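You operate a simulated robot arm through the tools that you are given. There is no shell and no other tool. Be economical: measure what you need, move in short steps, check, and stop when the job is done.

Carry out the task below with a simulated robot arm. There is one attempt and no reset: what you move stays moved.

## Task
Change the green seal on the blue casting for the black one.
Fine: tighten the thumbscrew first, old seal on the orange mat, brush the swarf off, purple brush back on the ledge, new seal round the port. Set down upright: purple brush. What is to be rubbed or washed off counts as gone when no trace of it is left.

Only the result counts: the job must be done as asked and must still hold three seconds after the hand-in. Knocking over, shifting, dropping, spilling or breaking anything else fails it. A push-on lid holds only when it is set on centred and level and pressed home; a screw cap is set on level and turned clockwise until tight.

## Robot
A 7-joint arm with a two-finger parallel gripper, fixed in place. Base frame: the origin is at the foot of the arm, x ahead of it, y to its left, z up; the work surface is at about z = 82. Units: cm, rad, N and s.
With the tool pointing down near the work surface it reaches from about 30 to 70 cm from the base axis. Its first joint turns from -1.152 to 1.152 rad. Payload 1.57 kg.
The TCP is the grasp point between the finger pads, 3 cm short of the fingertips. In the tool frame z runs along the fingers and y along their closing line. The gripper opens to 11 cm. The fingers are 2.4 cm wide and 1.2 cm thick; the gripper's body (4.8 by 11.2 cm) begins 7.8 cm behind the TCP.
Orientation is that of the tool frame in the base frame, as a unit quaternion [x, y, z, w]. With the fingers straight down and closing along the base's y, the tool's x points along the base's -x, its y along +y and its z along -z.

## Interface
- The arm moves only by the tool nudge_tool. Its argument "plan" is one flat list of numbers, 7 for each row, row after row: the shift along the base's x, y, z in cm, then the turn, a rotation vector about the base's x, y, z in rad, then the closure in counts, from 0 (fully open) to 255 (shut). In form: [tx, ty, tz, wx, wy, wz, hand, tx, ty, tz, wx, wy, wz, hand, ...]. A call has 1 to 20 rows; each row shifts and turns the commanded pose from where the row before left it. A row lasts 0.2 s, in which the tool goes at most 5 cm and 0.15 rad; a call with a longer step from one row to the next is refused whole, and so is a gripper value outside its range. Where a pose cannot be reached the arm comes as near as it can. A force on the tool above 40 N (or 10 N above the force at the start of the call, whichever is more), or a blocked arm, ends the call early, and 0.2 s more pass. Each finger travels about 10.8 cm/s and halts on what it meets, pressing with about 31 N; the grip force reading is that of the motor and also rises with nothing between the fingers. The clock runs only during rows and for 0.2 s after the last one: add rows that do not move to give the fingers time. It gives the time, the measured TCP pose, the force on the tool (base axes), the opening and the grip force at its end, in the units of the frame above (readings bear some noise), with the torque about the TCP (base axes, N m) and any sound that the robot's microphone picked up.
- Cameras (640 x 400 px; columns grow to the right, rows downward): "scene" is fixed at [13.26, -37.56, 141.43]; the picture's right is [0.94, -0.34, 0.00], its down [-0.18, -0.49, -0.85] and it looks along [0.29, 0.80, -0.52] (base axes); focal length 308 px, centre (320, 200). "wrist" rides on the gripper at [7, 1.6, -14.1] in the tool frame; the picture's right is [-0.23, 0.97, 0.00], its down [-0.86, -0.20, -0.48] and it looks along [-0.47, -0.11, 0.88] (tool axes); focal length 222 px, centre (320, 200).
- get_image(camera): a new picture of that camera. No time passes.
- locate(camera, pixels): for up to 12 pixels [column, row] of the newest picture of that camera ("zoom" is the newest enlarged one), the place [x, y, z] in the base frame of the surface seen there, good to about 0.2 cm, but the place of the scene camera against the robot may be out by one fixed shift of up to 1.2 cm in any direction. No time passes.
- close_up(camera, box): a new picture of the part [left, top, right, bottom] of that camera's present view, enlarged. No time passes.
- finish_job(): hands the job in; it is judged then, once.

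Work in short steps. Measure before you move; look again where a grasp or a placing could have gone wrong, and mend it. You have 80 turns and 34 pictures in all, those below and enlarged ones among them. Open the gripper and draw the arm clear of the work before you hand the job in, unless the task says otherwise; then end with one line.

The tools are called after ">>>" as name(argument=value, ...) on one line, values as JSON. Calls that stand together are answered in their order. nudge_tool: Moves the arm, as the interface text tells. Its arguments: {"type":"object","properties":{"plan":{"type":"array"}},"required":["plan"]} The other tools are called the same way: get_image (camera) takes a picture; locate (camera, pixels) gives the place of the surface under pixels of a picture; close_up (camera, box) takes an enlarged picture of a part of a camera's view; finish_job () hands the job in.

At the start:

```text
time: 0.0
ee_pos: [40.47, 6.67, 125.5]
tcp_rot: [0.001, 1.0, 0.0, 0.001]
ft_force: [0.7, 0.3, -0.1]
wrist_torque: [0.0, -0.01, -0.02]
grip_width: 10.99
gripper_force: 0.0
```

scene: 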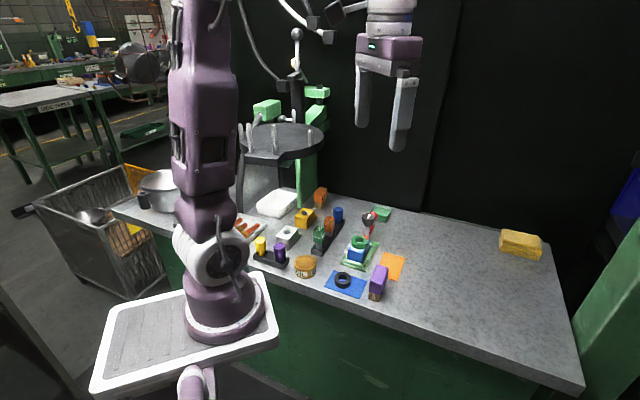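
wrist: 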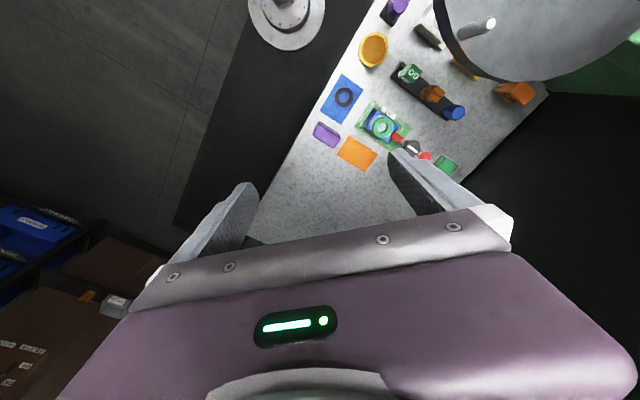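

The scene shows the casting around (357,250) with the seal, blue mat at (345,283), orange mat (391,266) and purple brush (378,283). I take enlarged views to identify parts.

>>> close_up(camera="scene", box=[310, 195, 430, 310])

>>> close_up(camera="wrist", box=[290, 50, 480, 190])

```text
3.48 times, centred on (370, 252) of scene
```

zoom: 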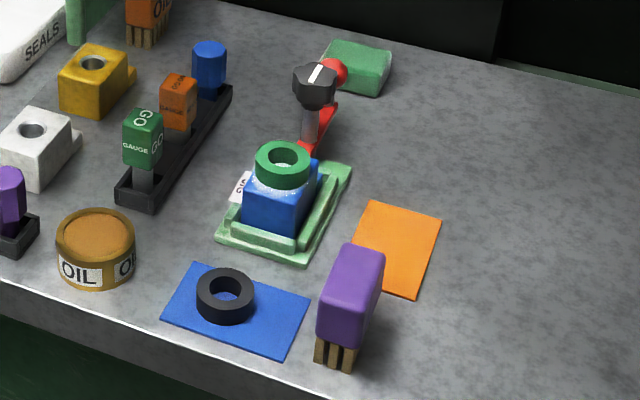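

```text
2.86 times, centred on (385, 120) of wrist
```

zoom: 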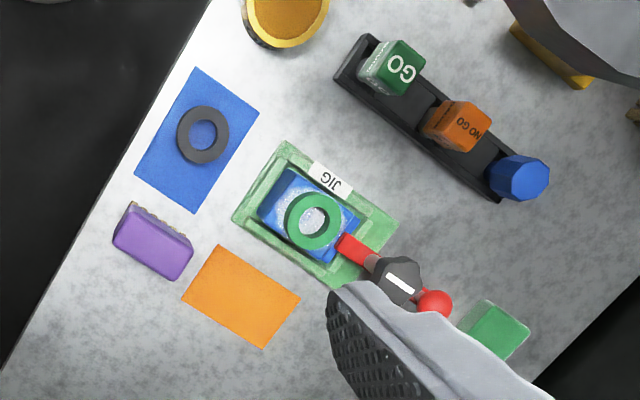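

The wrist zoom shows the clamp knob (398,280), green ring (315,220), black ring (203,134), brush (153,242). I locate those.

>>> locate(camera="zoom", pixels=[[400, 282], [432, 303], [350, 248], [290, 222], [335, 215], [315, 220], [178, 134], [228, 134], [203, 134], [153, 245], [240, 300], [130, 290]])

>>> locate(camera="scene", pixels=[[370, 217], [357, 241], [357, 235], [342, 280], [381, 270], [377, 298], [392, 266], [358, 260], [340, 262], [368, 266], [352, 272], [367, 238]])

```text
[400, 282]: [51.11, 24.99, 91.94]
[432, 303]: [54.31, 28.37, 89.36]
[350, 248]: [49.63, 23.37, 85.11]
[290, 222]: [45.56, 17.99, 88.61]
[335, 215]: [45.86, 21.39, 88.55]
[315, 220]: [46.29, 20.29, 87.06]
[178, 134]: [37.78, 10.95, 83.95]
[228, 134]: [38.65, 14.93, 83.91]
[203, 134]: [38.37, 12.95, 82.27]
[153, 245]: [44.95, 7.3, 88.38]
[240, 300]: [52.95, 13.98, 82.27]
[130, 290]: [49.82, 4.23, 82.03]
```

```text
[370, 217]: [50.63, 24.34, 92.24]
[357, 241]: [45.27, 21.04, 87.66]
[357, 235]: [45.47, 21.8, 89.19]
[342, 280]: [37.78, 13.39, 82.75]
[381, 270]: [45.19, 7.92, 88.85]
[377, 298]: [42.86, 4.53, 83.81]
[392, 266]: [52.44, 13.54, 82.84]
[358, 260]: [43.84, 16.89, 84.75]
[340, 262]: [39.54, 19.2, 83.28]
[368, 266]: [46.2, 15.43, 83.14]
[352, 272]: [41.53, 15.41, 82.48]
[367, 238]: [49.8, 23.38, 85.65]
```

Now I lower the hand for a closer look from the wrist camera.

>>> nudge_tool(plan=[-1, 2, -4, 0, 0, 0, 0, -1, 2, -4, 0, 0, 0, 0, -1, 2, -4, 0, 0, 0, 0, -1, 2, -4, 0, 0, 0, 0, 0, 1, -3, 0, 0, 0, 0, 0, 0, 0, 0, 0, 0, 0])

>>> get_image(camera="wrist")

```text
time: 1.3
ee_pos: [36.87, 15.42, 106.61]
tcp_rot: [0.004, 1.0, -0.002, 0.003]
ft_force: [6.4, -13.9, -0.5]
wrist_torque: [1.19, 0.63, -0.27]
grip_width: 10.0
gripper_force: 0.0
stopped in row 6: the force on the tool passed its limit at 48 N (the readings are from after the stop); the commanded pose is now the measured one
```

```text
29 pictures are left
```

wrist: 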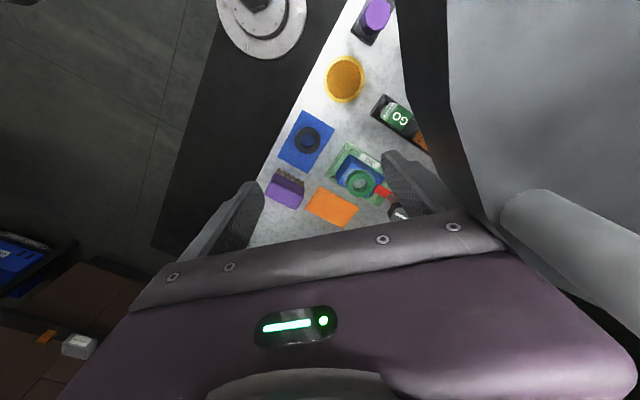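

The hand touched the grey stand on the +y side (right in the picture). I back off toward -y and look at the scene.

>>> nudge_tool(plan=[0, -1.5, 0, 0, 0, 0, 0, 0, -2, 0, 0, 0, 0, 0, 1, -2, 0, 0, 0, 0, 0, 0, 0, 0, 0, 0, 0, 0])

>>> get_image(camera="scene")

>>> get_image(camera="wrist")

```text
time: 2.3
ee_pos: [37.84, 9.97, 106.63]
tcp_rot: [0.003, 1.0, 0.0, 0.003]
ft_force: [0.6, -0.3, 0.8]
wrist_torque: [-0.02, 0.0, 0.0]
grip_width: 10.98
gripper_force: 0.0
```

```text
28 pictures are left
```

scene: 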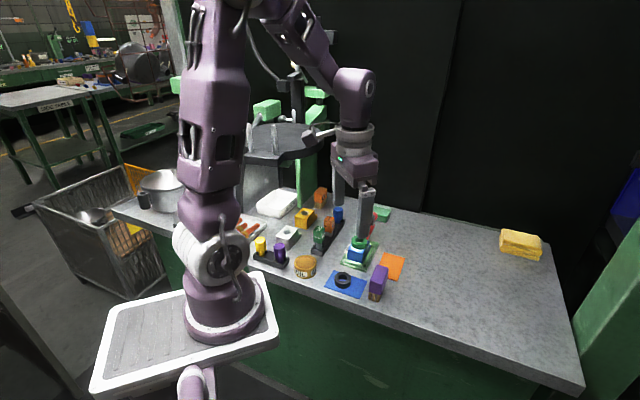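

```text
27 pictures are left
```

wrist: 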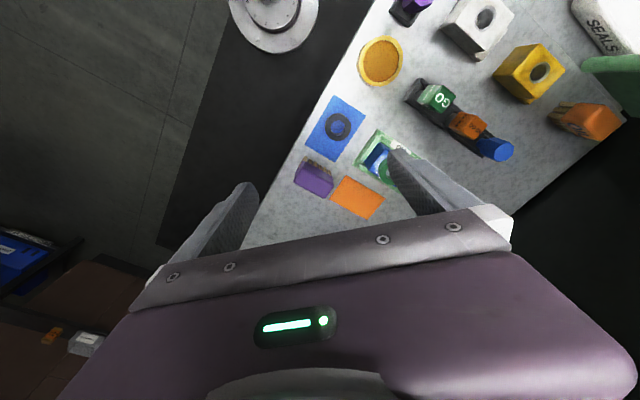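

Nothing appears toppled. I measure the round stand and the fine geometry of the clamp.

>>> locate(camera="scene", pixels=[[285, 148], [275, 160], [243, 158], [315, 152], [260, 180], [302, 185], [318, 134], [275, 135], [298, 150], [245, 195], [318, 92], [300, 120]])

>>> close_up(camera="scene", box=[335, 230, 415, 305])

```text
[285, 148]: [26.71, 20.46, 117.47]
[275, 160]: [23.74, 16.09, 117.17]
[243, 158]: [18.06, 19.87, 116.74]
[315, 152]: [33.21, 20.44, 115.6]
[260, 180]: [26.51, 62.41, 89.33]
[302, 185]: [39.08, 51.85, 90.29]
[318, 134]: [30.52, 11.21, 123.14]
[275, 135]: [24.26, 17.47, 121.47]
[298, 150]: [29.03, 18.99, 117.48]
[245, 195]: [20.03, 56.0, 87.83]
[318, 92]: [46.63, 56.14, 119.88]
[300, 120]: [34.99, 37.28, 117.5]
```

```text
5.33 times, centred on (375, 268) of scene
```

zoom: 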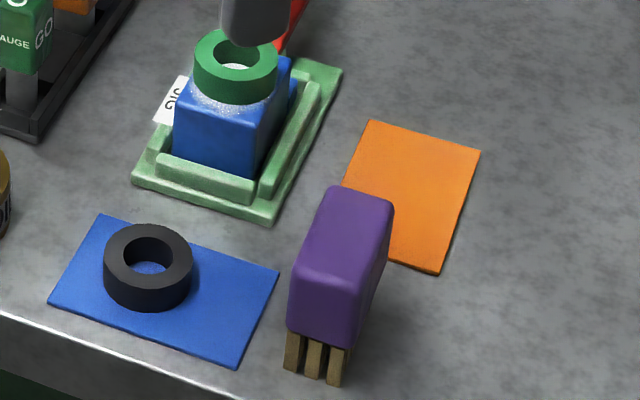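

The stand is a disc around (27,28), z≈117, so I keep x≥44 when working. I go to (47,18.5,106) via +x first to look down on the casting.

>>> nudge_tool(plan=[3, 0, 0, 0, 0, 0, 0, 3, 0, 0, 0, 0, 0, 0, 3.2, 1, 0, 0, 0, 0, 0, 0, 2.5, 0, 0, 0, 0, 0, 0, 2.5, 0, 0, 0, 0, 0, 0, 2.5, 0, 0, 0, 0, 0, 0, 0, 0, 0, 0, 0, 0])

>>> get_image(camera="wrist")

```text
time: 3.9
ee_pos: [47.05, 18.54, 106.63]
tcp_rot: [0.004, 1.0, -0.001, 0.003]
ft_force: [0.2, 0.0, -0.5]
wrist_torque: [-0.01, 0.0, -0.03]
grip_width: 11.0
gripper_force: 0.1
```

```text
25 pictures are left
```

wrist: 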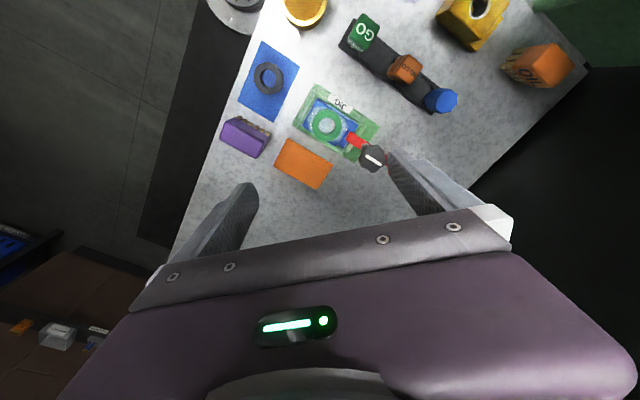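

Good view. I enlarge the casting and the brush.

>>> close_up(camera="wrist", box=[210, 60, 410, 200])

```text
2.86 times, centred on (310, 130) of wrist
```

zoom: 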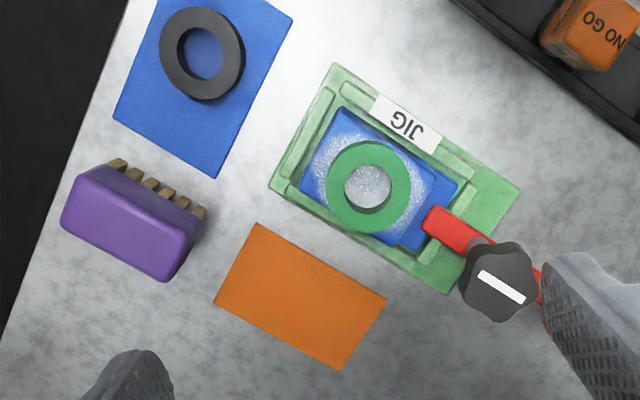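

>>> locate(camera="zoom", pixels=[[500, 285], [462, 280], [538, 290], [430, 220], [336, 188], [402, 188], [369, 222], [368, 185], [455, 185], [315, 140], [400, 242], [545, 290]])

>>> locate(camera="zoom", pixels=[[168, 55], [236, 55], [202, 20], [202, 92], [80, 195], [190, 235], [163, 275], [66, 225], [113, 165], [198, 212], [300, 298], [256, 228]])

```text
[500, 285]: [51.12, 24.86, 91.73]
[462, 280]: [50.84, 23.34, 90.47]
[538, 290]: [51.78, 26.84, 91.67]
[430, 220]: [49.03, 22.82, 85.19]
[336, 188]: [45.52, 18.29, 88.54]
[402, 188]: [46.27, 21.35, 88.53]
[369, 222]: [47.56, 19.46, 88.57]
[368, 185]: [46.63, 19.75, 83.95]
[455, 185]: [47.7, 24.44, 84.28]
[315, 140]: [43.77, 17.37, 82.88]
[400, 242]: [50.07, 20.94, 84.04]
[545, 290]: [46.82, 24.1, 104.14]
```

```text
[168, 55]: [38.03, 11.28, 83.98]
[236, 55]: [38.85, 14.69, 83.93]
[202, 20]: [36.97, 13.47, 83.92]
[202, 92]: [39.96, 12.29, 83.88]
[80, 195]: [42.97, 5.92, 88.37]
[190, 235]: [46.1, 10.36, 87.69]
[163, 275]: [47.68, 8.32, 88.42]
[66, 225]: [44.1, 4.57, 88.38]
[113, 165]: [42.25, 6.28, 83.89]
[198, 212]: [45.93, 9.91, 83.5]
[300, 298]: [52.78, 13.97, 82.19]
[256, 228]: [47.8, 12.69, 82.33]
```

Knob centre ≈(51.15,25.0), top z 91.9; the red bar runs along azimuth ≈0.84 rad. I turn the hand +0.84, go above the knob with opening ~6 cm, then lower part-way.

>>> nudge_tool(plan=[1, 1.5, 0, 0, 0, 0.14, 110, 1, 1.5, 0, 0, 0, 0.14, 110, 1, 1.5, 0, 0, 0, 0.14, 110, 1.1, 1.5, 0, 0, 0, 0.14, 110, 0, 0.46, 0, 0, 0, 0.14, 110, 0, 0, -3, 0, 0, 0.14, 110, 0, 0, -3, 0, 0, 0, 110, 0, 0, -3, 0, 0, 0, 110, 0, 0, 0, 0, 0, 0, 110])

>>> close_up(camera="wrist", box=[180, 20, 480, 220])

```text
time: 5.9
ee_pos: [51.09, 25.06, 97.49]
tcp_rot: [-0.404, 0.915, 0.001, 0.003]
ft_force: [-0.8, -0.5, 0.8]
wrist_torque: [-0.01, -0.01, -0.04]
grip_width: 6.24
gripper_force: 0.2
```

```text
2.00 times, centred on (330, 120) of wrist
```

zoom: 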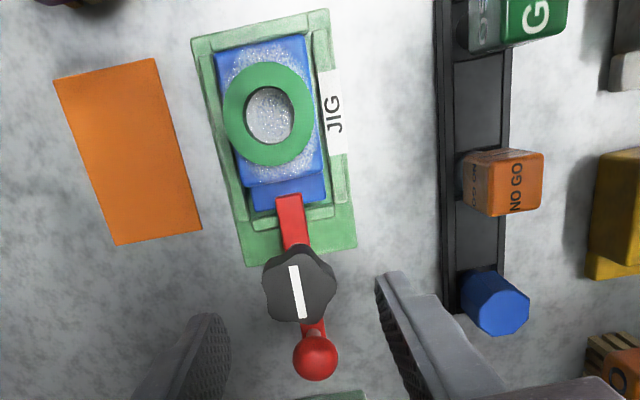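

Clear view: knob at zoom (299,285), bar below, ball (315,355). I refine positions.

>>> locate(camera="zoom", pixels=[[299, 288], [264, 285], [335, 285], [315, 355], [268, 72], [268, 157], [229, 114], [307, 114], [268, 114], [240, 65], [300, 190], [292, 230]])

```text
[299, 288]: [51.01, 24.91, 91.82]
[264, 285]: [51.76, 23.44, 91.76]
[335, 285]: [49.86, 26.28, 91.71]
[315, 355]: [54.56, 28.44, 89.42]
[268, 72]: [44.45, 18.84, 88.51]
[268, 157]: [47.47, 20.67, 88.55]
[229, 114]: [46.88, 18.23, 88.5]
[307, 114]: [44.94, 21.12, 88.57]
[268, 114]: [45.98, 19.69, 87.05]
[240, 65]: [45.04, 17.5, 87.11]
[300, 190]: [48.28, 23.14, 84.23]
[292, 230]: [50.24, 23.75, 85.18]
```

Lower to TCP z≈91.6 over (51.0,24.95), and close on the knob.

>>> nudge_tool(plan=[-0.05, -0.1, -2, 0, 0, 0, 110, 0, 0, -2, 0, 0, 0, 110, 0, 0, -1.9, 0, 0, 0, 110, 0, 0, 0, 0, 0, 0, 150, 0, 0, 0, 0, 0, 0, 200, 0, 0, 0, 0, 0, 0, 200, 0, 0, 0, 0, 0, 0, 200])

```text
time: 7.5
ee_pos: [51.07, 24.8, 91.6]
tcp_rot: [-0.405, 0.914, 0.001, 0.003]
ft_force: [3.8, -3.1, -9.4]
wrist_torque: [0.43, -0.64, -0.08]
grip_width: 3.38
gripper_force: 42.0
```

Gripped at 3.38 cm. Now I turn clockwise (‑z) in steps.

>>> nudge_tool(plan=[0, 0, 0, 0, 0, -0.1, 200, 0, 0, 0, 0, 0, -0.1, 200, 0, 0, 0, 0, 0, -0.1, 200, 0, 0, 0, 0, 0, -0.1, 200, 0, 0, 0, 0, 0, -0.1, 200, 0, 0, 0, 0, 0, -0.1, 200])

```text
time: 8.9
ee_pos: [50.99, 24.94, 91.66]
tcp_rot: [-0.115, 0.993, 0.001, 0.002]
ft_force: [7.8, 5.2, -13.4]
wrist_torque: [-0.07, -0.19, 0.05]
grip_width: 3.38
gripper_force: 41.8
```

Turning freely with little torque; the tool is pulled down slightly as the screw sinks. I continue with a small lowering.

>>> nudge_tool(plan=[0, 0, -0.03, 0, 0, -0.1, 200, 0, 0, -0.03, 0, 0, -0.1, 200, 0, 0, -0.03, 0, 0, -0.1, 200, 0, 0, -0.03, 0, 0, -0.1, 200, 0, 0, 0, 0, 0, -0.1, 200, 0, 0, 0, 0, 0, -0.1, 200])

```text
time: 10.3
ee_pos: [50.98, 25.11, 91.64]
tcp_rot: [0.183, 0.983, 0.0, 0.004]
ft_force: [2.6, 19.3, 19.3]
wrist_torque: [0.15, 0.29, 0.07]
grip_width: 3.36
gripper_force: 42.0
```

Torque is still low; side and vertical forces come from misalignment. I ease these and continue turning.

>>> nudge_tool(plan=[0, 0.1, 0.08, 0, 0, 0, 200, 0, 0, 0, 0, 0, -0.1, 200, 0, 0, 0, 0, 0, -0.1, 200, 0, 0, 0, 0, 0, -0.1, 200, 0, 0, 0, 0, 0, -0.1, 200, 0, 0, 0, 0, 0, -0.1, 200, 0, 0, 0, 0, 0, -0.1, 200])

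>>> close_up(camera="wrist", box=[180, 80, 480, 280])

```text
time: 11.9
ee_pos: [51.08, 25.14, 91.68]
tcp_rot: [0.465, 0.885, 0.0, 0.004]
ft_force: [12.9, 31.7, 2.5]
wrist_torque: [0.25, 0.19, 0.62]
grip_width: 3.39
gripper_force: 41.0
```

```text
2.00 times, centred on (330, 180) of wrist
```

zoom: 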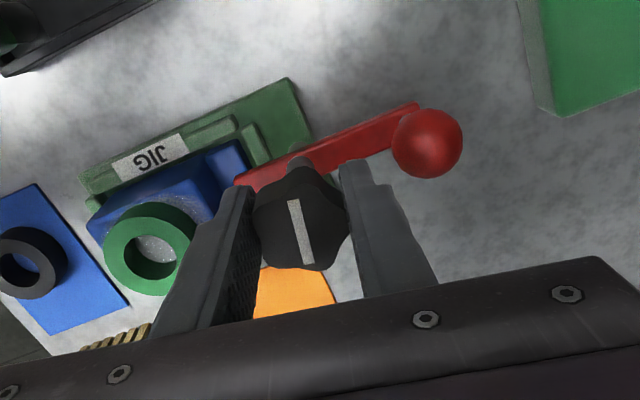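

Torque about z has risen to 0.62 N·m. I relieve the side force and turn a little more, to see if it is a hard stop.

>>> nudge_tool(plan=[0.1, 0.25, 0, 0, 0, 0, 200, 0, 0, 0, 0, 0, -0.06, 200, 0, 0, 0, 0, 0, -0.06, 200])

```text
time: 12.7
ee_pos: [51.08, 25.19, 91.68]
tcp_rot: [0.519, 0.855, -0.003, 0.003]
ft_force: [8.7, 8.3, 2.3]
wrist_torque: [0.11, -0.25, 0.94]
grip_width: 3.46
gripper_force: 42.2
```

Torque climbs to 0.94; a bit more to confirm the stop.

>>> nudge_tool(plan=[0, 0, 0, 0, 0, -0.06, 230, 0, 0, 0, 0, 0, -0.06, 230, 0, 0, 0, 0, 0, -0.06, 230, 0, 0, 0, 0, 0, -0.06, 230])

>>> close_up(camera="wrist", box=[180, 80, 480, 280])

```text
time: 13.7
ee_pos: [51.06, 25.29, 91.52]
tcp_rot: [0.617, 0.787, -0.002, 0.003]
ft_force: [14.5, 10.2, -4.7]
wrist_torque: [0.24, -0.04, 0.66]
grip_width: 3.54
gripper_force: 42.5
```

```text
2.00 times, centred on (330, 180) of wrist
```

zoom: 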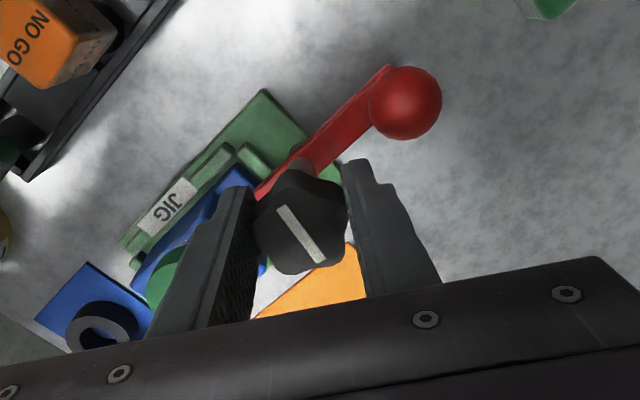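

The stripe stays at ~97° to the bar while the fingers slip: the screw is at its stop. I release, rise and turn back to the jig orientation (+0.79).

>>> nudge_tool(plan=[0, 0, 0, 0, 0, 0, 130, 0, 0, 0, 0, 0, 0, 110, 0, 0, 0, 0, 0, 0, 110, 0, 0, 3, 0, 0, 0, 110, 0, 0, 3, 0, 0, 0, 110, 0, 0, 3, 0, 0, 0.14, 110, -1, -1, 0, 0, 0, 0.14, 110, -1, -1, 0, 0, 0, 0.14, 110, -1, -1, 0, 0, 0, 0.14, 110, -1, -1, 0, 0, 0, 0.14, 110, -1, -1, 0, 0, 0, 0.14, 110, 0, 0, 0, 0, 0, 0.14, 110, 0, 0, 0, 0, 0, 0.14, 110, 0, 0, 0, 0, 0, 0.14, 110, 0, 0, 0, 0, 0, 0.14, 110, 0, 0, 0, 0, 0, 0.14, 110, 0, 0, 0, 0, 0, 0.14, 110, 0, 0, 0, 0, 0, 0.14, 110, 0, 0, 0, 0, 0, 0.14, 110])

>>> close_up(camera="wrist", box=[180, 20, 480, 220])

```text
time: 17.7
ee_pos: [46.01, 20.28, 100.69]
tcp_rot: [-0.311, 0.95, 0.0, 0.003]
ft_force: [0.7, -0.4, -0.1]
wrist_torque: [0.0, 0.02, 0.01]
grip_width: 6.23
gripper_force: 0.1
```

```text
2.00 times, centred on (330, 120) of wrist
```

zoom: 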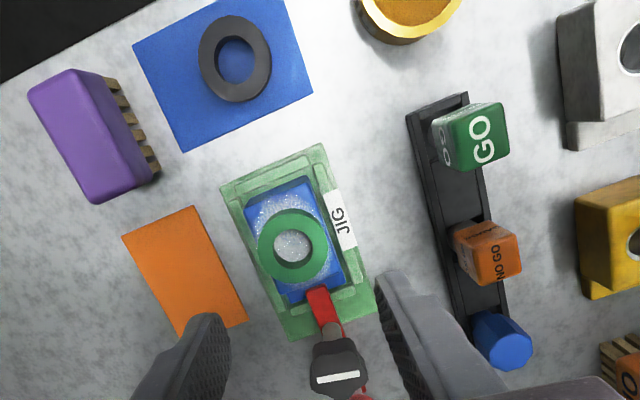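

w is now 0.63. I remeasure ring, mat, brush and black ring here.

>>> locate(camera="zoom", pixels=[[293, 217], [293, 277], [264, 246], [321, 246], [292, 246], [245, 205], [192, 208], [245, 318], [124, 238], [180, 335], [255, 192], [320, 180]])

>>> locate(camera="zoom", pixels=[[235, 24], [235, 94], [203, 59], [266, 59], [40, 90], [72, 72], [95, 198], [133, 180], [113, 85], [153, 165], [85, 135], [145, 150]])

```text
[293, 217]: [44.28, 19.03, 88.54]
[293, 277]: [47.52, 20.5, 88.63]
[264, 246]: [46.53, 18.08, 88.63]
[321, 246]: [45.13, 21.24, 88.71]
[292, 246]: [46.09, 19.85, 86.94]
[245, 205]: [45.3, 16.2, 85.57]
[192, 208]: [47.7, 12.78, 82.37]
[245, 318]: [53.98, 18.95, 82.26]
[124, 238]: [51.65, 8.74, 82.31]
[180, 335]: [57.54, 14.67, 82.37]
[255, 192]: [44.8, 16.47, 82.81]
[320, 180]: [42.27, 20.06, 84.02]
```

```text
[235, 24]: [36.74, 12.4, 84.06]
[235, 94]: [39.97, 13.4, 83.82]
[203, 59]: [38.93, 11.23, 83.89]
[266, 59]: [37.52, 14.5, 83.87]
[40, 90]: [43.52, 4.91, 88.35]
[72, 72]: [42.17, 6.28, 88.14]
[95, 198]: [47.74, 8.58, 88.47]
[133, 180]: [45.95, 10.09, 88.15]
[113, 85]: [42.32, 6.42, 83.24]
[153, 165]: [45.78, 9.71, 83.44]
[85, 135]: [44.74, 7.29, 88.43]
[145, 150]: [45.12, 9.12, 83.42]
```

Ring centre (45.9,19.75), top 88.6; mat centre (52.7,13.8). I line up (w→0.785), lower to TCP z 90.3 and close on the ring.

>>> nudge_tool(plan=[-0.1, -0.5, -2, 0, 0, 0.08, 110, 0, 0, -3, 0, 0, 0.075, 110, 0, 0, -3, 0, 0, 0, 110, 0, 0, -2.3, 0, 0, 0, 110, 0, 0, 0, 0, 0, 0, 110, 0, 0, 0, 0, 0, 0, 150, 0, 0, 0, 0, 0, 0, 180, 0, 0, 0, 0, 0, 0, 180])

```text
time: 19.5
ee_pos: [45.89, 19.82, 90.36]
tcp_rot: [-0.383, 0.924, 0.001, 0.002]
ft_force: [-0.5, 0.8, -0.2]
wrist_torque: [-0.01, 0.01, 0.01]
grip_width: 3.75
gripper_force: 31.1
```

Gripped at 3.75 cm. I lift gently straight up.

>>> nudge_tool(plan=[0, 0, 0.3, 0, 0, 0, 180, 0, 0, 0.5, 0, 0, 0, 180, 0, 0, 1, 0, 0, 0, 180, 0, 0, 2, 0, 0, 0, 180, 0, 0, 2, 0, 0, 0, 180, 0, 0, 2, 0, 0, 0, 180, 0, 0, 0, 0, 0, 0, 180])

>>> close_up(camera="wrist", box=[180, 60, 480, 260])

```text
time: 21.1
ee_pos: [45.94, 19.76, 98.18]
tcp_rot: [-0.384, 0.923, 0.001, 0.002]
ft_force: [-0.5, 0.0, -0.9]
wrist_torque: [0.02, 0.03, 0.01]
grip_width: 3.72
gripper_force: 31.1
```

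```text
2.00 times, centred on (330, 160) of wrist
```

zoom: 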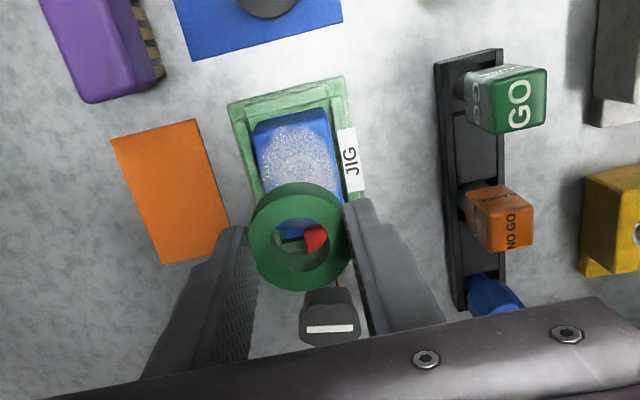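

The ring is held. I carry it to the orange mat centre and lower to TCP z≈85.75.

>>> nudge_tool(plan=[2.2, -2, 0, 0, 0, 0, 180, 2.3, -2, 0, 0, 0, 0, 180, 2.26, -1.96, 0, 0, 0, 0, 180, 0, 0, -3, 0, 0, 0, 180, 0, 0, -3, 0, 0, 0, 180, 0, 0, -3, 0, 0, 0, 180, 0, 0, -2, 0, 0, 0, 180, 0, 0, -1.2, 0, 0, 0, 180, 0, 0, 0, 0, 0, 0, 180])

```text
time: 23.1
ee_pos: [52.66, 13.78, 85.81]
tcp_rot: [-0.384, 0.923, 0.0, 0.002]
ft_force: [-0.2, 0.0, -0.1]
wrist_torque: [-0.04, 0.01, -0.03]
grip_width: 3.75
gripper_force: 30.9
```

No contact yet; I lower in tiny steps.

>>> nudge_tool(plan=[0, 0, -0.08, 0, 0, 0, 180, 0, 0, -0.08, 0, 0, 0, 180, 0, 0, 0, 0, 0, 0, 180])

```text
time: 23.9
ee_pos: [52.63, 13.87, 85.77]
tcp_rot: [-0.384, 0.923, 0.001, 0.003]
ft_force: [-0.6, -0.6, -1.2]
wrist_torque: [0.0, 0.04, 0.0]
grip_width: 3.74
gripper_force: 30.3
```

Still essentially no load; a little further.

>>> nudge_tool(plan=[0, 0, -0.1, 0, 0, 0, 180, 0, 0, -0.1, 0, 0, 0, 180, 0, 0, 0, 0, 0, 0, 180])

```text
time: 24.7
ee_pos: [52.83, 13.79, 85.63]
tcp_rot: [-0.383, 0.924, 0.0, 0.004]
ft_force: [-3.2, -3.6, 28.3]
wrist_torque: [-0.12, 0.18, -0.01]
grip_width: 3.76
gripper_force: 31.3
```

Contact (28 N up). I back up a touch, release, and rise.

>>> nudge_tool(plan=[0, 0, 0.15, 0, 0, 0, 180, 0, 0, 0, 0, 0, 0, 150, 0, 0, 0, 0, 0, 0, 120, 0, 0, 0, 0, 0, 0, 120, 0, 0, 3, 0, 0, 0, 120, 0, 0, 4, 0, 0, 0, 120, 0, 0, 4, 0, 0, 0, 120, 0, 0, 2, 0, 0, 0, 120, 0, 0, 0, 0, 0, 0, 120])

>>> get_image(camera="wrist")

```text
time: 26.7
ee_pos: [52.7, 13.79, 98.87]
tcp_rot: [-0.383, 0.924, 0.0, 0.004]
ft_force: [0.0, 0.2, 0.2]
wrist_torque: [-0.02, -0.02, 0.02]
grip_width: 5.84
gripper_force: 0.0
```

```text
18 pictures are left
```

wrist: 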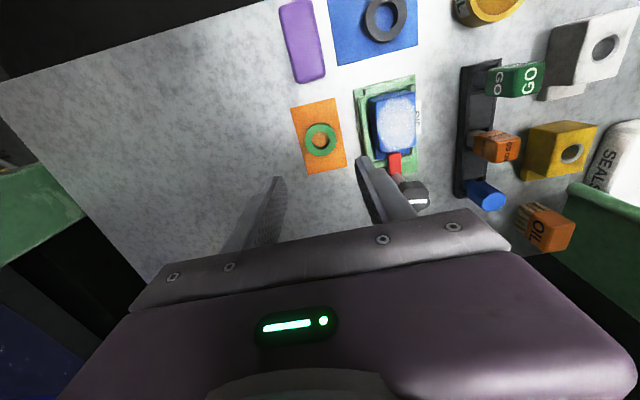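

Old seal lies on the mat. Next the brush: centre (44.85,7.47), axis 0.79 rad; hand orientation already fits. Move above and lower to TCP z 87.

>>> nudge_tool(plan=[-2.6, -2.1, 0, 0, 0, 0, 120, -2.6, -2.1, 0, 0, 0, 0, 120, -2.65, -2.12, 0, 0, 0, 0, 120, 0, 0, -3, 0, 0, 0, 120, 0, 0, -3, 0, 0, 0, 120, 0, 0, -3, 0, 0, 0, 120, 0, 0, -2.9, 0, 0, 0, 120, 0, 0, 0, 0, 0, 0, 120])

>>> close_up(camera="scene", box=[320, 200, 440, 310])

```text
time: 28.5
ee_pos: [44.83, 7.42, 86.88]
tcp_rot: [-0.384, 0.923, 0.001, 0.002]
ft_force: [-0.5, 0.8, -0.3]
wrist_torque: [-0.02, 0.0, -0.03]
grip_width: 5.81
gripper_force: 0.0
```

```text
3.64 times, centred on (380, 255) of scene
```

zoom: 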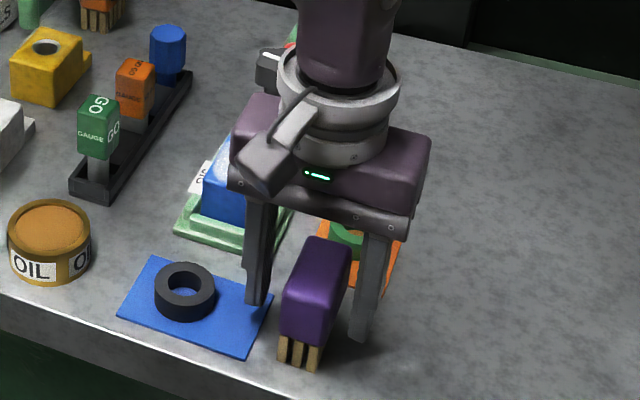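

The brush stands between the fingers, well aligned. Close and lift.

>>> nudge_tool(plan=[0, 0, 0, 0, 0, 0, 160, 0, 0, 0, 0, 0, 0, 200, 0, 0, 0, 0, 0, 0, 230, 0, 0, 0, 0, 0, 0, 230, 0, 0, 0, 0, 0, 0, 230])

```text
time: 29.7
ee_pos: [44.8, 7.44, 86.89]
tcp_rot: [-0.383, 0.924, 0.002, 0.003]
ft_force: [0.8, 0.4, -0.8]
wrist_torque: [-0.02, -0.03, 0.01]
grip_width: 3.13
gripper_force: 31.3
```

Gripped at 3.13 cm. I lift and look at the casting from above to plan the strokes.

>>> nudge_tool(plan=[0, 0, 1, 0, 0, 0, 230, 0, 0, 3, 0, 0, 0, 230, 0, 0, 3, 0, 0, 0, 230, 0, 0, 3, 0, 0, 0, 230, 0.5, 1.5, 2, 0, 0, 0, 230, 0.5, 2, 0, 0, 0, 0, 230, 0, 0, 0, 0, 0, 0, 230])

>>> close_up(camera="wrist", box=[220, 20, 520, 220])

```text
time: 31.3
ee_pos: [45.92, 11.04, 99.0]
tcp_rot: [-0.384, 0.923, 0.001, 0.002]
ft_force: [-0.9, 0.0, -0.8]
wrist_torque: [-0.03, -0.01, -0.01]
grip_width: 3.13
gripper_force: 30.8
```

```text
2.00 times, centred on (370, 120) of wrist
```

zoom: 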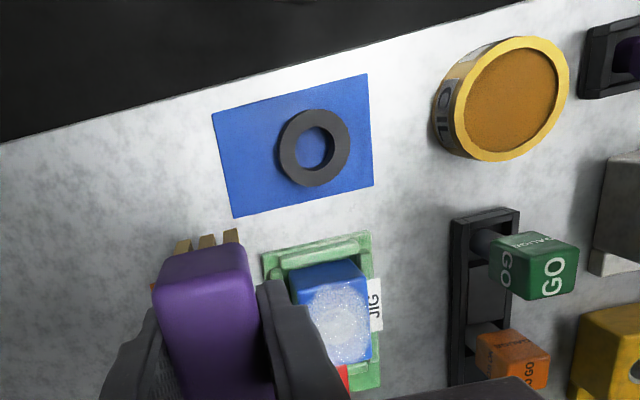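

I locate the casting top in this view.

>>> locate(camera="zoom", pixels=[[292, 282], [358, 262], [371, 350], [340, 322], [300, 300], [368, 300], [345, 370], [325, 290], [330, 262], [315, 330], [360, 335], [350, 285]])

```text
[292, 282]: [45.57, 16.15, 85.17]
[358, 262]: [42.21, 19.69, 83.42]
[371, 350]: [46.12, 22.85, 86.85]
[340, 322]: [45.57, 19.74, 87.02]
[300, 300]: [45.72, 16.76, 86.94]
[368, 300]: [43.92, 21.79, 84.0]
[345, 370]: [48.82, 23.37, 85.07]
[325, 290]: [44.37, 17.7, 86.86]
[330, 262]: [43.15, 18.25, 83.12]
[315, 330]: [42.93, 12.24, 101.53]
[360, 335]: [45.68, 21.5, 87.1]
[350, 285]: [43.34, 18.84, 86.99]
```

Casting top is z≈86.95 about (45.9,19.75), ±2.3 across. Brush bottom is 4.9 below TCP, so contact at TCP ≈91.85. I move over and lower to 92.2.

>>> nudge_tool(plan=[0, 3, 0, 0, 0, 0, 230, 0, 3, 0, 0, 0, 0, 230, -0.15, 2.6, 0, 0, 0, 0, 230, 0, 0, -3, 0, 0, 0, 230, 0, 0, -2.8, 0, 0, 0, 230, 0, 0, -1, 0, 0, 0, 230, 0, 0, 0, 0, 0, 0, 230])

```text
time: 32.9
ee_pos: [45.73, 19.69, 92.06]
tcp_rot: [-0.383, 0.924, 0.0, 0.003]
ft_force: [-0.5, -0.2, -1.4]
wrist_torque: [0.02, 0.02, 0.01]
grip_width: 3.11
gripper_force: 30.3
```

Free of contact at 92.06. I lower in small steps to touch.

>>> nudge_tool(plan=[0, 0, -0.1, 0, 0, 0, 230, 0, 0, -0.1, 0, 0, 0, 230, 0, 0, 0, 0, 0, 0, 230])

```text
time: 33.7
ee_pos: [45.63, 19.67, 91.7]
tcp_rot: [-0.383, 0.924, 0.0, 0.003]
ft_force: [0.5, 0.5, 0.5]
wrist_torque: [0.0, 0.02, 0.0]
grip_width: 3.16
gripper_force: 31.3
```

>>> nudge_tool(plan=[0, 0, -0.1, 0, 0, 0, 230, 0, 0, -0.1, 0, 0, 0, 230, 0, 0, 0, 0, 0, 0, 230])

```text
time: 34.5
ee_pos: [45.71, 19.56, 91.7]
tcp_rot: [-0.383, 0.924, 0.001, 0.005]
ft_force: [-3.2, -0.1, 28.2]
wrist_torque: [0.16, 0.09, 0.03]
grip_width: 3.16
gripper_force: 31.8
```

Contact at ≈91.75 (28 N). I ease up 0.1 and brush back and forth across (v direction).

>>> nudge_tool(plan=[0, 0, 0.1, 0, 0, 0, 230, -0.6, 0.6, 0, 0, 0, 0, 230, -0.6, 0.6, 0, 0, 0, 0, 230, 0.6, -0.6, 0, 0, 0, 0, 230, 0.6, -0.6, 0, 0, 0, 0, 230, 0.6, -0.6, 0, 0, 0, 0, 230, 0.6, -0.6, 0, 0, 0, 0, 230, -0.6, 0.6, 0, 0, 0, 0, 230, -0.6, 0.6, 0, 0, 0, 0, 230, -0.6, 0.6, 0, 0, 0, 0, 230, -0.6, 0.6, 0, 0, 0, 0, 230, 0.6, -0.6, 0, 0, 0, 0, 230, 0.6, -0.6, 0, 0, 0, 0, 230, 0, 0, 0, 0, 0, 0, 230])

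```text
time: 37.5
ee_pos: [45.76, 19.59, 91.89]
tcp_rot: [-0.383, 0.924, 0.001, 0.002]
ft_force: [-0.5, 0.2, -0.8]
wrist_torque: [-0.04, 0.0, 0.0]
grip_width: 3.14
gripper_force: 30.6
```

Contact was light at the end (0 N). I lower 0.08 and brush again.

>>> nudge_tool(plan=[0, 0, -0.09, 0, 0, 0, 230, -0.6, 0.6, 0, 0, 0, 0, 230, -0.6, 0.6, 0, 0, 0, 0, 230, 0.6, -0.6, 0, 0, 0, 0, 230, 0.6, -0.6, 0, 0, 0, 0, 230, 0.6, -0.6, 0, 0, 0, 0, 230, 0.6, -0.6, 0, 0, 0, 0, 230, -0.6, 0.6, 0, 0, 0, 0, 230, -0.6, 0.6, 0, 0, 0, 0, 230, 0.5, 0.5, 0, 0, 0, 0, 230, -0.5, -0.5, 0, 0, 0, 0, 230, -0.5, -0.5, 0, 0, 0, 0, 230, 0.5, 0.5, 0, 0, 0, 0, 230, 0, 0, 0, 0, 0, 0, 230])

```text
time: 40.5
ee_pos: [45.74, 19.46, 91.75]
tcp_rot: [-0.384, 0.923, 0.0, 0.002]
ft_force: [-7.5, -5.8, 20.6]
wrist_torque: [-0.12, 0.11, 0.08]
grip_width: 3.14
gripper_force: 31.1
```

Contact held at ~20 N. I lift and move aside to see the casting.

>>> nudge_tool(plan=[0, 0, 2, 0, 0, 0, 230, 0, 0, 3, 0, 0, 0, 230, 0, 0, 2.3, 0, 0, 0, 230, 0.1, -3, 0, 0, 0, 0, 230, 0, -3, 0, 0, 0, 0, 230, 0, -3, 0, 0, 0, 0, 230, 0, 0, 0, 0, 0, 0, 230])

>>> close_up(camera="wrist", box=[280, 70, 480, 210])

>>> close_up(camera="scene", box=[335, 215, 395, 285])

```text
time: 42.1
ee_pos: [45.96, 10.51, 98.97]
tcp_rot: [-0.384, 0.924, 0.0, 0.003]
ft_force: [-0.1, 1.1, -1.2]
wrist_torque: [-0.01, -0.01, 0.01]
grip_width: 3.17
gripper_force: 31.0
```

```text
2.86 times, centred on (380, 140) of wrist
```

zoom: 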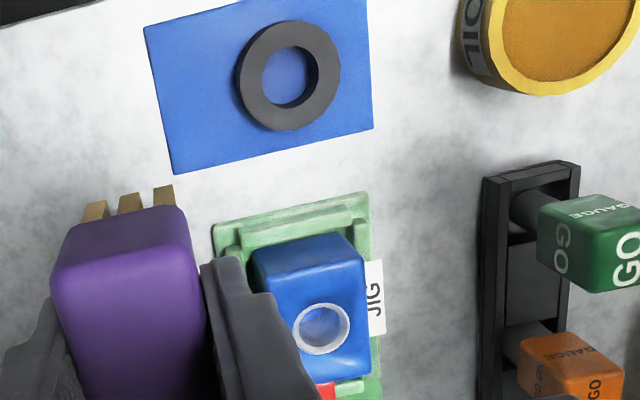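

```text
5.71 times, centred on (365, 250) of scene
```

zoom: 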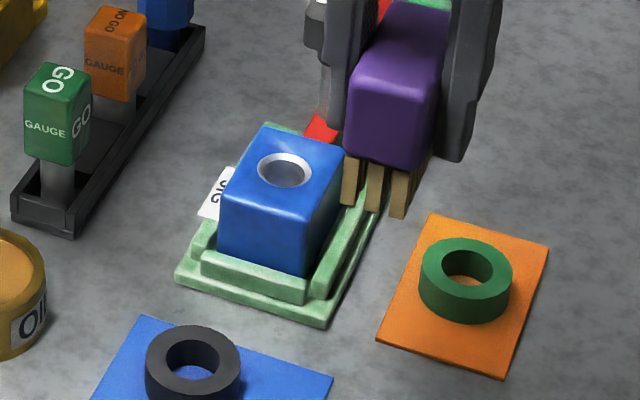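

The swarf appears gone and the port rim shows at wrist zoom (322,328). But I took the scene zoom last, so I locate the port there and in the plain scene, compared with the seals.

>>> locate(camera="zoom", pixels=[[258, 168], [312, 168], [285, 153], [285, 187], [285, 175], [423, 270], [511, 270], [467, 243], [467, 300], [466, 265], [235, 200], [310, 215]])

>>> locate(camera="wrist", pixels=[[360, 185]])

```text
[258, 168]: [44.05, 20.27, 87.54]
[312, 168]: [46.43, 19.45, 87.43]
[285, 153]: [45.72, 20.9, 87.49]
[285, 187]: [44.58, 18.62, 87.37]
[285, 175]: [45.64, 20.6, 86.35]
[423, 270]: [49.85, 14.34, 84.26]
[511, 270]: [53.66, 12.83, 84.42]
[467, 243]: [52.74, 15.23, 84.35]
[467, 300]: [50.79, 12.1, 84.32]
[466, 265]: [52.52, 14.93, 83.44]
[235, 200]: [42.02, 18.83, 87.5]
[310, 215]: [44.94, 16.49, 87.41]
```

```text
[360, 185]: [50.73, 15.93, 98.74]
```

Scene offset works out as ≈(−0.95,−0.2,+0.5), giving a port near (46.15,20.0); I'll refine later with the wrist. Now return the brush to its original spot (44.82,7.43, TCP 86.9).

>>> nudge_tool(plan=[-0.55, -1.5, 0, 0, 0, 0, 230, -0.55, -1.55, 0, 0, 0, 0, 230, 0, 0, -3, 0, 0, 0, 230, 0, 0, -3, 0, 0, 0, 230, 0, 0, -3, 0, 0, 0, 230, 0, 0, -2, 0, 0, 0, 230, 0, 0, -0.8, 0, 0, 0, 230, 0, 0, 0, 0, 0, 0, 230])

```text
time: 43.9
ee_pos: [44.65, 7.65, 87.12]
tcp_rot: [-0.384, 0.923, 0.001, 0.003]
ft_force: [0.3, 0.7, -1.1]
wrist_torque: [0.03, -0.02, 0.01]
grip_width: 3.17
gripper_force: 30.7
```

>>> nudge_tool(plan=[0.15, -0.18, -0.1, 0, 0, 0, 230, 0, 0, -0.1, 0, 0, 0, 230, 0, 0, -0.05, 0, 0, 0, 230, 0, 0, 0, 0, 0, 0, 230])

```text
time: 44.9
ee_pos: [44.91, 7.36, 87.0]
tcp_rot: [-0.383, 0.924, 0.001, 0.002]
ft_force: [0.1, 0.5, -1.4]
wrist_torque: [0.01, 0.02, -0.01]
grip_width: 3.15
gripper_force: 31.3
```

Not touching yet; lower a little more.

>>> nudge_tool(plan=[0, 0, -0.08, 0, 0, 0, 230, 0, 0, -0.06, 0, 0, 0, 230, 0, 0, 0, 0, 0, 0, 230])

```text
time: 45.7
ee_pos: [44.84, 7.33, 86.79]
tcp_rot: [-0.383, 0.924, 0.001, 0.002]
ft_force: [-0.8, 0.2, -1.2]
wrist_torque: [-0.01, 0.04, 0.04]
grip_width: 3.15
gripper_force: 31.4
```

>>> nudge_tool(plan=[0, 0, -0.06, 0, 0, 0, 230, 0, 0, -0.06, 0, 0, 0, 230, 0, 0, 0, 0, 0, 0, 230])

```text
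time: 46.5
ee_pos: [44.78, 7.49, 86.73]
tcp_rot: [-0.384, 0.923, 0.0, 0.004]
ft_force: [-1.2, -0.9, 9.7]
wrist_torque: [-0.19, 0.25, 0.01]
grip_width: 3.16
gripper_force: 30.6
```

Contact at ~10 N. I release and rise over toward the port for a look.

>>> nudge_tool(plan=[0, 0, 0.03, 0, 0, 0, 200, 0, 0, 0, 0, 0, 0, 165, 0, 0, 0, 0, 0, 0, 120, 0, 0, 0, 0, 0, 0, 120, 0, 0, 3, 0, 0, 0, 120, 0, 0, 4, 0, 0, 0, 120, 0, 0, 4, 0, 0, 0, 120, 0, 2, 3, 0, 0, 0, 120, 0.6, 4, 0, 0, 0, 0, 120, 0.6, 3, 0, 0, 0, 0, 120, 0, 0, 0, 0, 0, 0, 120])

>>> close_up(camera="wrist", box=[200, 20, 460, 200])

```text
time: 48.9
ee_pos: [46.23, 16.09, 100.68]
tcp_rot: [-0.383, 0.924, 0.0, 0.004]
ft_force: [0.1, -0.4, 0.0]
wrist_torque: [0.03, 0.0, 0.01]
grip_width: 5.83
gripper_force: 0.0
```

```text
2.22 times, centred on (330, 110) of wrist
```

zoom: 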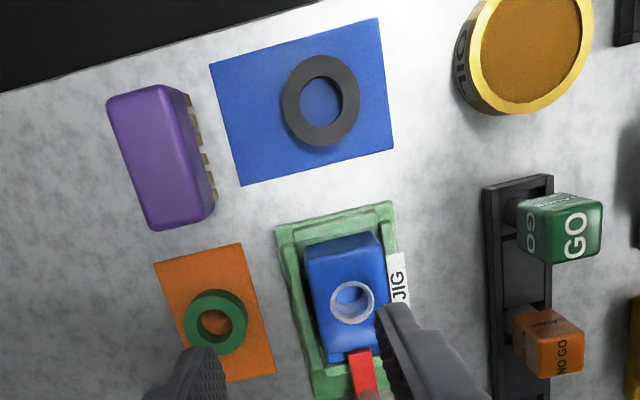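

Brush upright, casting clean. I locate the port rim, black seal and brush in this view.

>>> locate(camera="zoom", pixels=[[331, 302], [373, 302], [352, 282], [352, 322], [330, 260], [321, 57], [321, 143], [284, 100], [357, 100], [320, 100], [214, 293], [214, 352]])

>>> locate(camera="zoom", pixels=[[321, 61], [321, 139], [289, 100], [352, 100], [188, 322], [242, 322], [333, 302], [371, 302], [115, 100], [180, 92], [158, 225], [205, 210]])

```text
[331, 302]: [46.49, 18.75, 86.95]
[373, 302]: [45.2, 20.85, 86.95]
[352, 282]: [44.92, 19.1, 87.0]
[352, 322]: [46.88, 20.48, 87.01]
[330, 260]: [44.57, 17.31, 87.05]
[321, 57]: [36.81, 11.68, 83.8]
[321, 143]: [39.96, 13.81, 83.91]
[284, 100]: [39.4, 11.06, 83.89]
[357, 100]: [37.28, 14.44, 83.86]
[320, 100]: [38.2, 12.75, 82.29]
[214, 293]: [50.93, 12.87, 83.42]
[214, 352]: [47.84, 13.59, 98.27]
```

```text
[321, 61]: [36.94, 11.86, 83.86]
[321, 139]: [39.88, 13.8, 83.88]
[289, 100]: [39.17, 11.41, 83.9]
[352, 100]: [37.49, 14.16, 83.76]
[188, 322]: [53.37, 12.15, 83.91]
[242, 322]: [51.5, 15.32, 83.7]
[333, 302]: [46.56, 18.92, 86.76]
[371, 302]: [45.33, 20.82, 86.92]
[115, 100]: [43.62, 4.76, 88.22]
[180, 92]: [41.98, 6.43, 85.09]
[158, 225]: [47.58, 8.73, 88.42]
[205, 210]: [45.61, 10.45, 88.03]
```

Port centre (45.9,19.81), black seal centre (38.37,12.78). I descend first to z 92, slide over to the seal, and lower to TCP 85.65.

>>> nudge_tool(plan=[-1, -2, -4, 0, 0, 0, 120, -2, -0.5, -3, 0, 0, 0, 120, -2.5, -0.4, -1.7, 0, 0, 0, 120, -2.3, -0.4, 0, 0, 0, 0, 120, 0, 0, -3, 0, 0, 0, 120, 0, 0, -2.4, 0, 0, 0, 120, 0, 0, -0.9, 0, 0, 0, 120, 0, 0, 0, 0, 0, 0, 120])

```text
time: 50.7
ee_pos: [38.37, 13.05, 85.61]
tcp_rot: [-0.383, 0.924, 0.001, 0.002]
ft_force: [-0.4, 0.1, -0.1]
wrist_torque: [0.02, -0.03, -0.02]
grip_width: 5.79
gripper_force: 0.1
```

Aligned within ~0.2 cm. Nudge slightly, close and lift to look.

>>> nudge_tool(plan=[0, -0.12, 0, 0, 0, 0, 120, 0, 0, 0, 0, 0, 0, 150, 0, 0, 0, 0, 0, 0, 180, 0, 0, 0, 0, 0, 0, 180, 0, 0, 2, 0, 0, 0, 180, 0, 0, 3, 0, 0, 0, 180, 2, 1.5, 2, 0, 0, 0, 180, 2, 1.8, 2, 0, 0, 0, 180, 2, 1.8, 2, 0, 0, 0, 180, 0, 0, 0, 0, 0, 0, 180])

>>> close_up(camera="wrist", box=[200, 60, 460, 240])

```text
time: 52.9
ee_pos: [44.11, 18.09, 96.67]
tcp_rot: [-0.384, 0.923, 0.0, 0.003]
ft_force: [0.0, -0.2, -0.1]
wrist_torque: [0.02, -0.01, 0.0]
grip_width: 3.74
gripper_force: 30.9
```

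```text
2.22 times, centred on (330, 150) of wrist
```

zoom: 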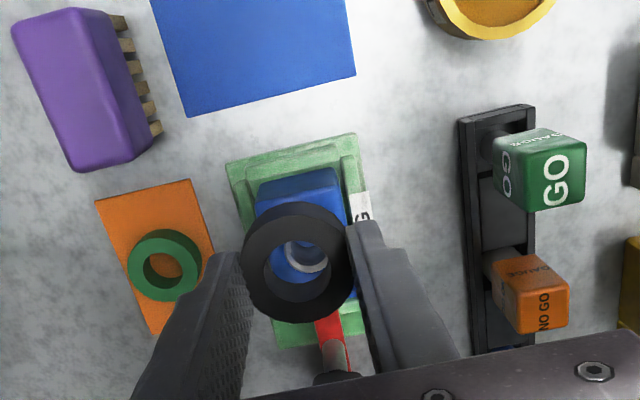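

The black seal is gripped. I locate its rim to find its centre relative to the TCP (44.11,18.09).

>>> locate(camera="zoom", pixels=[[300, 213], [300, 310], [252, 260], [348, 260], [265, 225], [338, 225], [262, 300], [340, 300], [300, 222], [300, 300], [258, 262], [340, 262]])

```text
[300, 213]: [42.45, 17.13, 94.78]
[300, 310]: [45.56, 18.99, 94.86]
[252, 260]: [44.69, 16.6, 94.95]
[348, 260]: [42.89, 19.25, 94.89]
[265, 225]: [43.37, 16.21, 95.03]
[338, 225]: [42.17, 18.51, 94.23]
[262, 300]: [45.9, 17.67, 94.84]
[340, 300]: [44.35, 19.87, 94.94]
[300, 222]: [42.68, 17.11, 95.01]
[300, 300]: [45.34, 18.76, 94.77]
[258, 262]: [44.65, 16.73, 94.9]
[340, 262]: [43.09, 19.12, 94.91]
```

Seal centre ≈(43.96,18.0). I shift by (+1.93,+1.81) and lower to just above the casting top.

>>> nudge_tool(plan=[1.93, 1.81, 0, 0, 0, 0, 180, 0, 0, -3, 0, 0, 0, 180, 0, 0, -2, 0, 0, 0, 180, 0, 0, -0.6, 0, 0, 0, 180, 0, 0, 0, 0, 0, 0, 180, 0, 0, 0, 0, 0, 0, 180])

>>> close_up(camera="wrist", box=[220, 100, 440, 250])

```text
time: 54.3
ee_pos: [46.27, 19.75, 91.12]
tcp_rot: [-0.384, 0.923, 0.0, 0.004]
ft_force: [-0.9, -0.5, 0.0]
wrist_torque: [0.04, -0.02, -0.04]
grip_width: 3.71
gripper_force: 30.6
```

```text
2.67 times, centred on (330, 175) of wrist
```

zoom: 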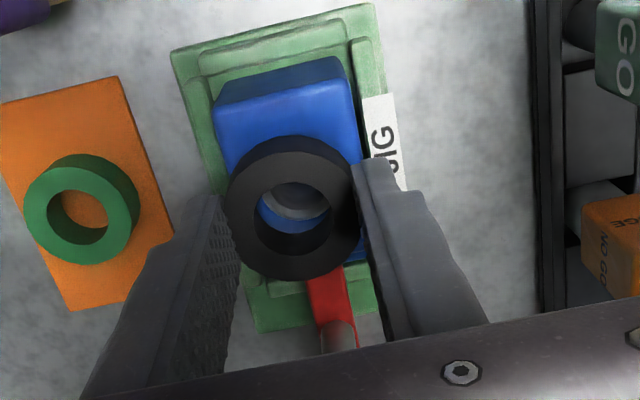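

>>> locate(camera="zoom", pixels=[[294, 148], [294, 266], [238, 205], [348, 205], [252, 165], [336, 165], [250, 250], [340, 250], [294, 172], [294, 245], [262, 208], [326, 208]])

```text
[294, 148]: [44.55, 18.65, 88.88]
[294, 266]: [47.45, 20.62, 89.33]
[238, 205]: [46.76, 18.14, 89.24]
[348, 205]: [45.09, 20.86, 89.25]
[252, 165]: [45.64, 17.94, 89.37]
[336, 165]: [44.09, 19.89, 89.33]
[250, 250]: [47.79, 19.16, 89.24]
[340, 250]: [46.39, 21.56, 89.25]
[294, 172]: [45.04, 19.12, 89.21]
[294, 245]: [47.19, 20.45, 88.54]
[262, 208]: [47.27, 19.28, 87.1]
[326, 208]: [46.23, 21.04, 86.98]
```

Seal centre now ≈(45.97,19.62). I correct (‑0.06,+0.18) and lower ~0.5.

>>> nudge_tool(plan=[-0.06, 0.18, 0, 0, 0, 0, 180, 0, 0, -0.25, 0, 0, 0, 180, 0, 0, -0.25, 0, 0, 0, 180, 0, 0, 0, 0, 0, 0, 180])

```text
time: 55.3
ee_pos: [46.09, 20.07, 90.57]
tcp_rot: [-0.383, 0.924, 0.0, 0.003]
ft_force: [0.1, -0.3, 0.5]
wrist_torque: [0.0, 0.0, 0.0]
grip_width: 3.73
gripper_force: 30.6
```

>>> nudge_tool(plan=[0, 0, -0.08, 0, 0, 0, 180, 0, 0, -0.08, 0, 0, 0, 180, 0, 0, -0.04, 0, 0, 0, 180, 0, 0, 0, 0, 0, 0, 180])

```text
time: 56.3
ee_pos: [46.25, 19.93, 90.54]
tcp_rot: [-0.384, 0.924, 0.001, 0.004]
ft_force: [3.0, -3.6, 11.0]
wrist_torque: [-0.14, -0.12, 0.01]
grip_width: 3.75
gripper_force: 31.0
```

Contact (11 N). I release, rise and look.

>>> nudge_tool(plan=[0, 0, 0.04, 0, 0, 0, 170, 0, 0, 0, 0, 0, 0, 150, 0, 0, 0, 0, 0, 0, 120, 0, 0, 0, 0, 0, 0, 120, 0, 0, 2, 0, 0, 0, 120, 0, 0, 4, 0, 0, 0, 120, 0, 0, 4, 0, 0, 0, 120, 0, -2, 2, 0, 0, 0, 120, 0, 0, 0, 0, 0, 0, 120])

>>> close_up(camera="wrist", box=[200, 20, 460, 200])

```text
time: 58.3
ee_pos: [46.2, 18.13, 102.38]
tcp_rot: [-0.383, 0.924, 0.001, 0.002]
ft_force: [-0.6, -0.1, 0.1]
wrist_torque: [0.0, 0.0, -0.01]
grip_width: 5.83
gripper_force: 0.1
```

```text
2.22 times, centred on (330, 110) of wrist
```

zoom: 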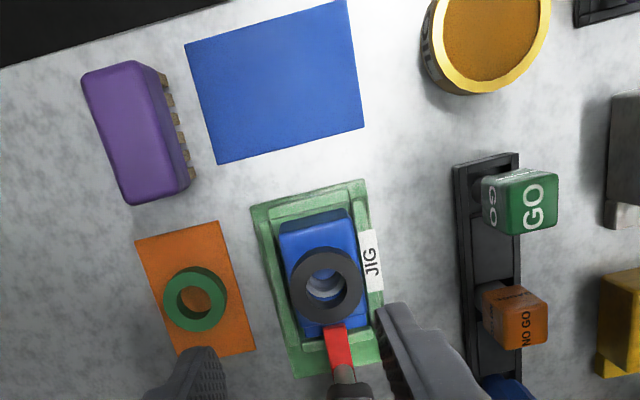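

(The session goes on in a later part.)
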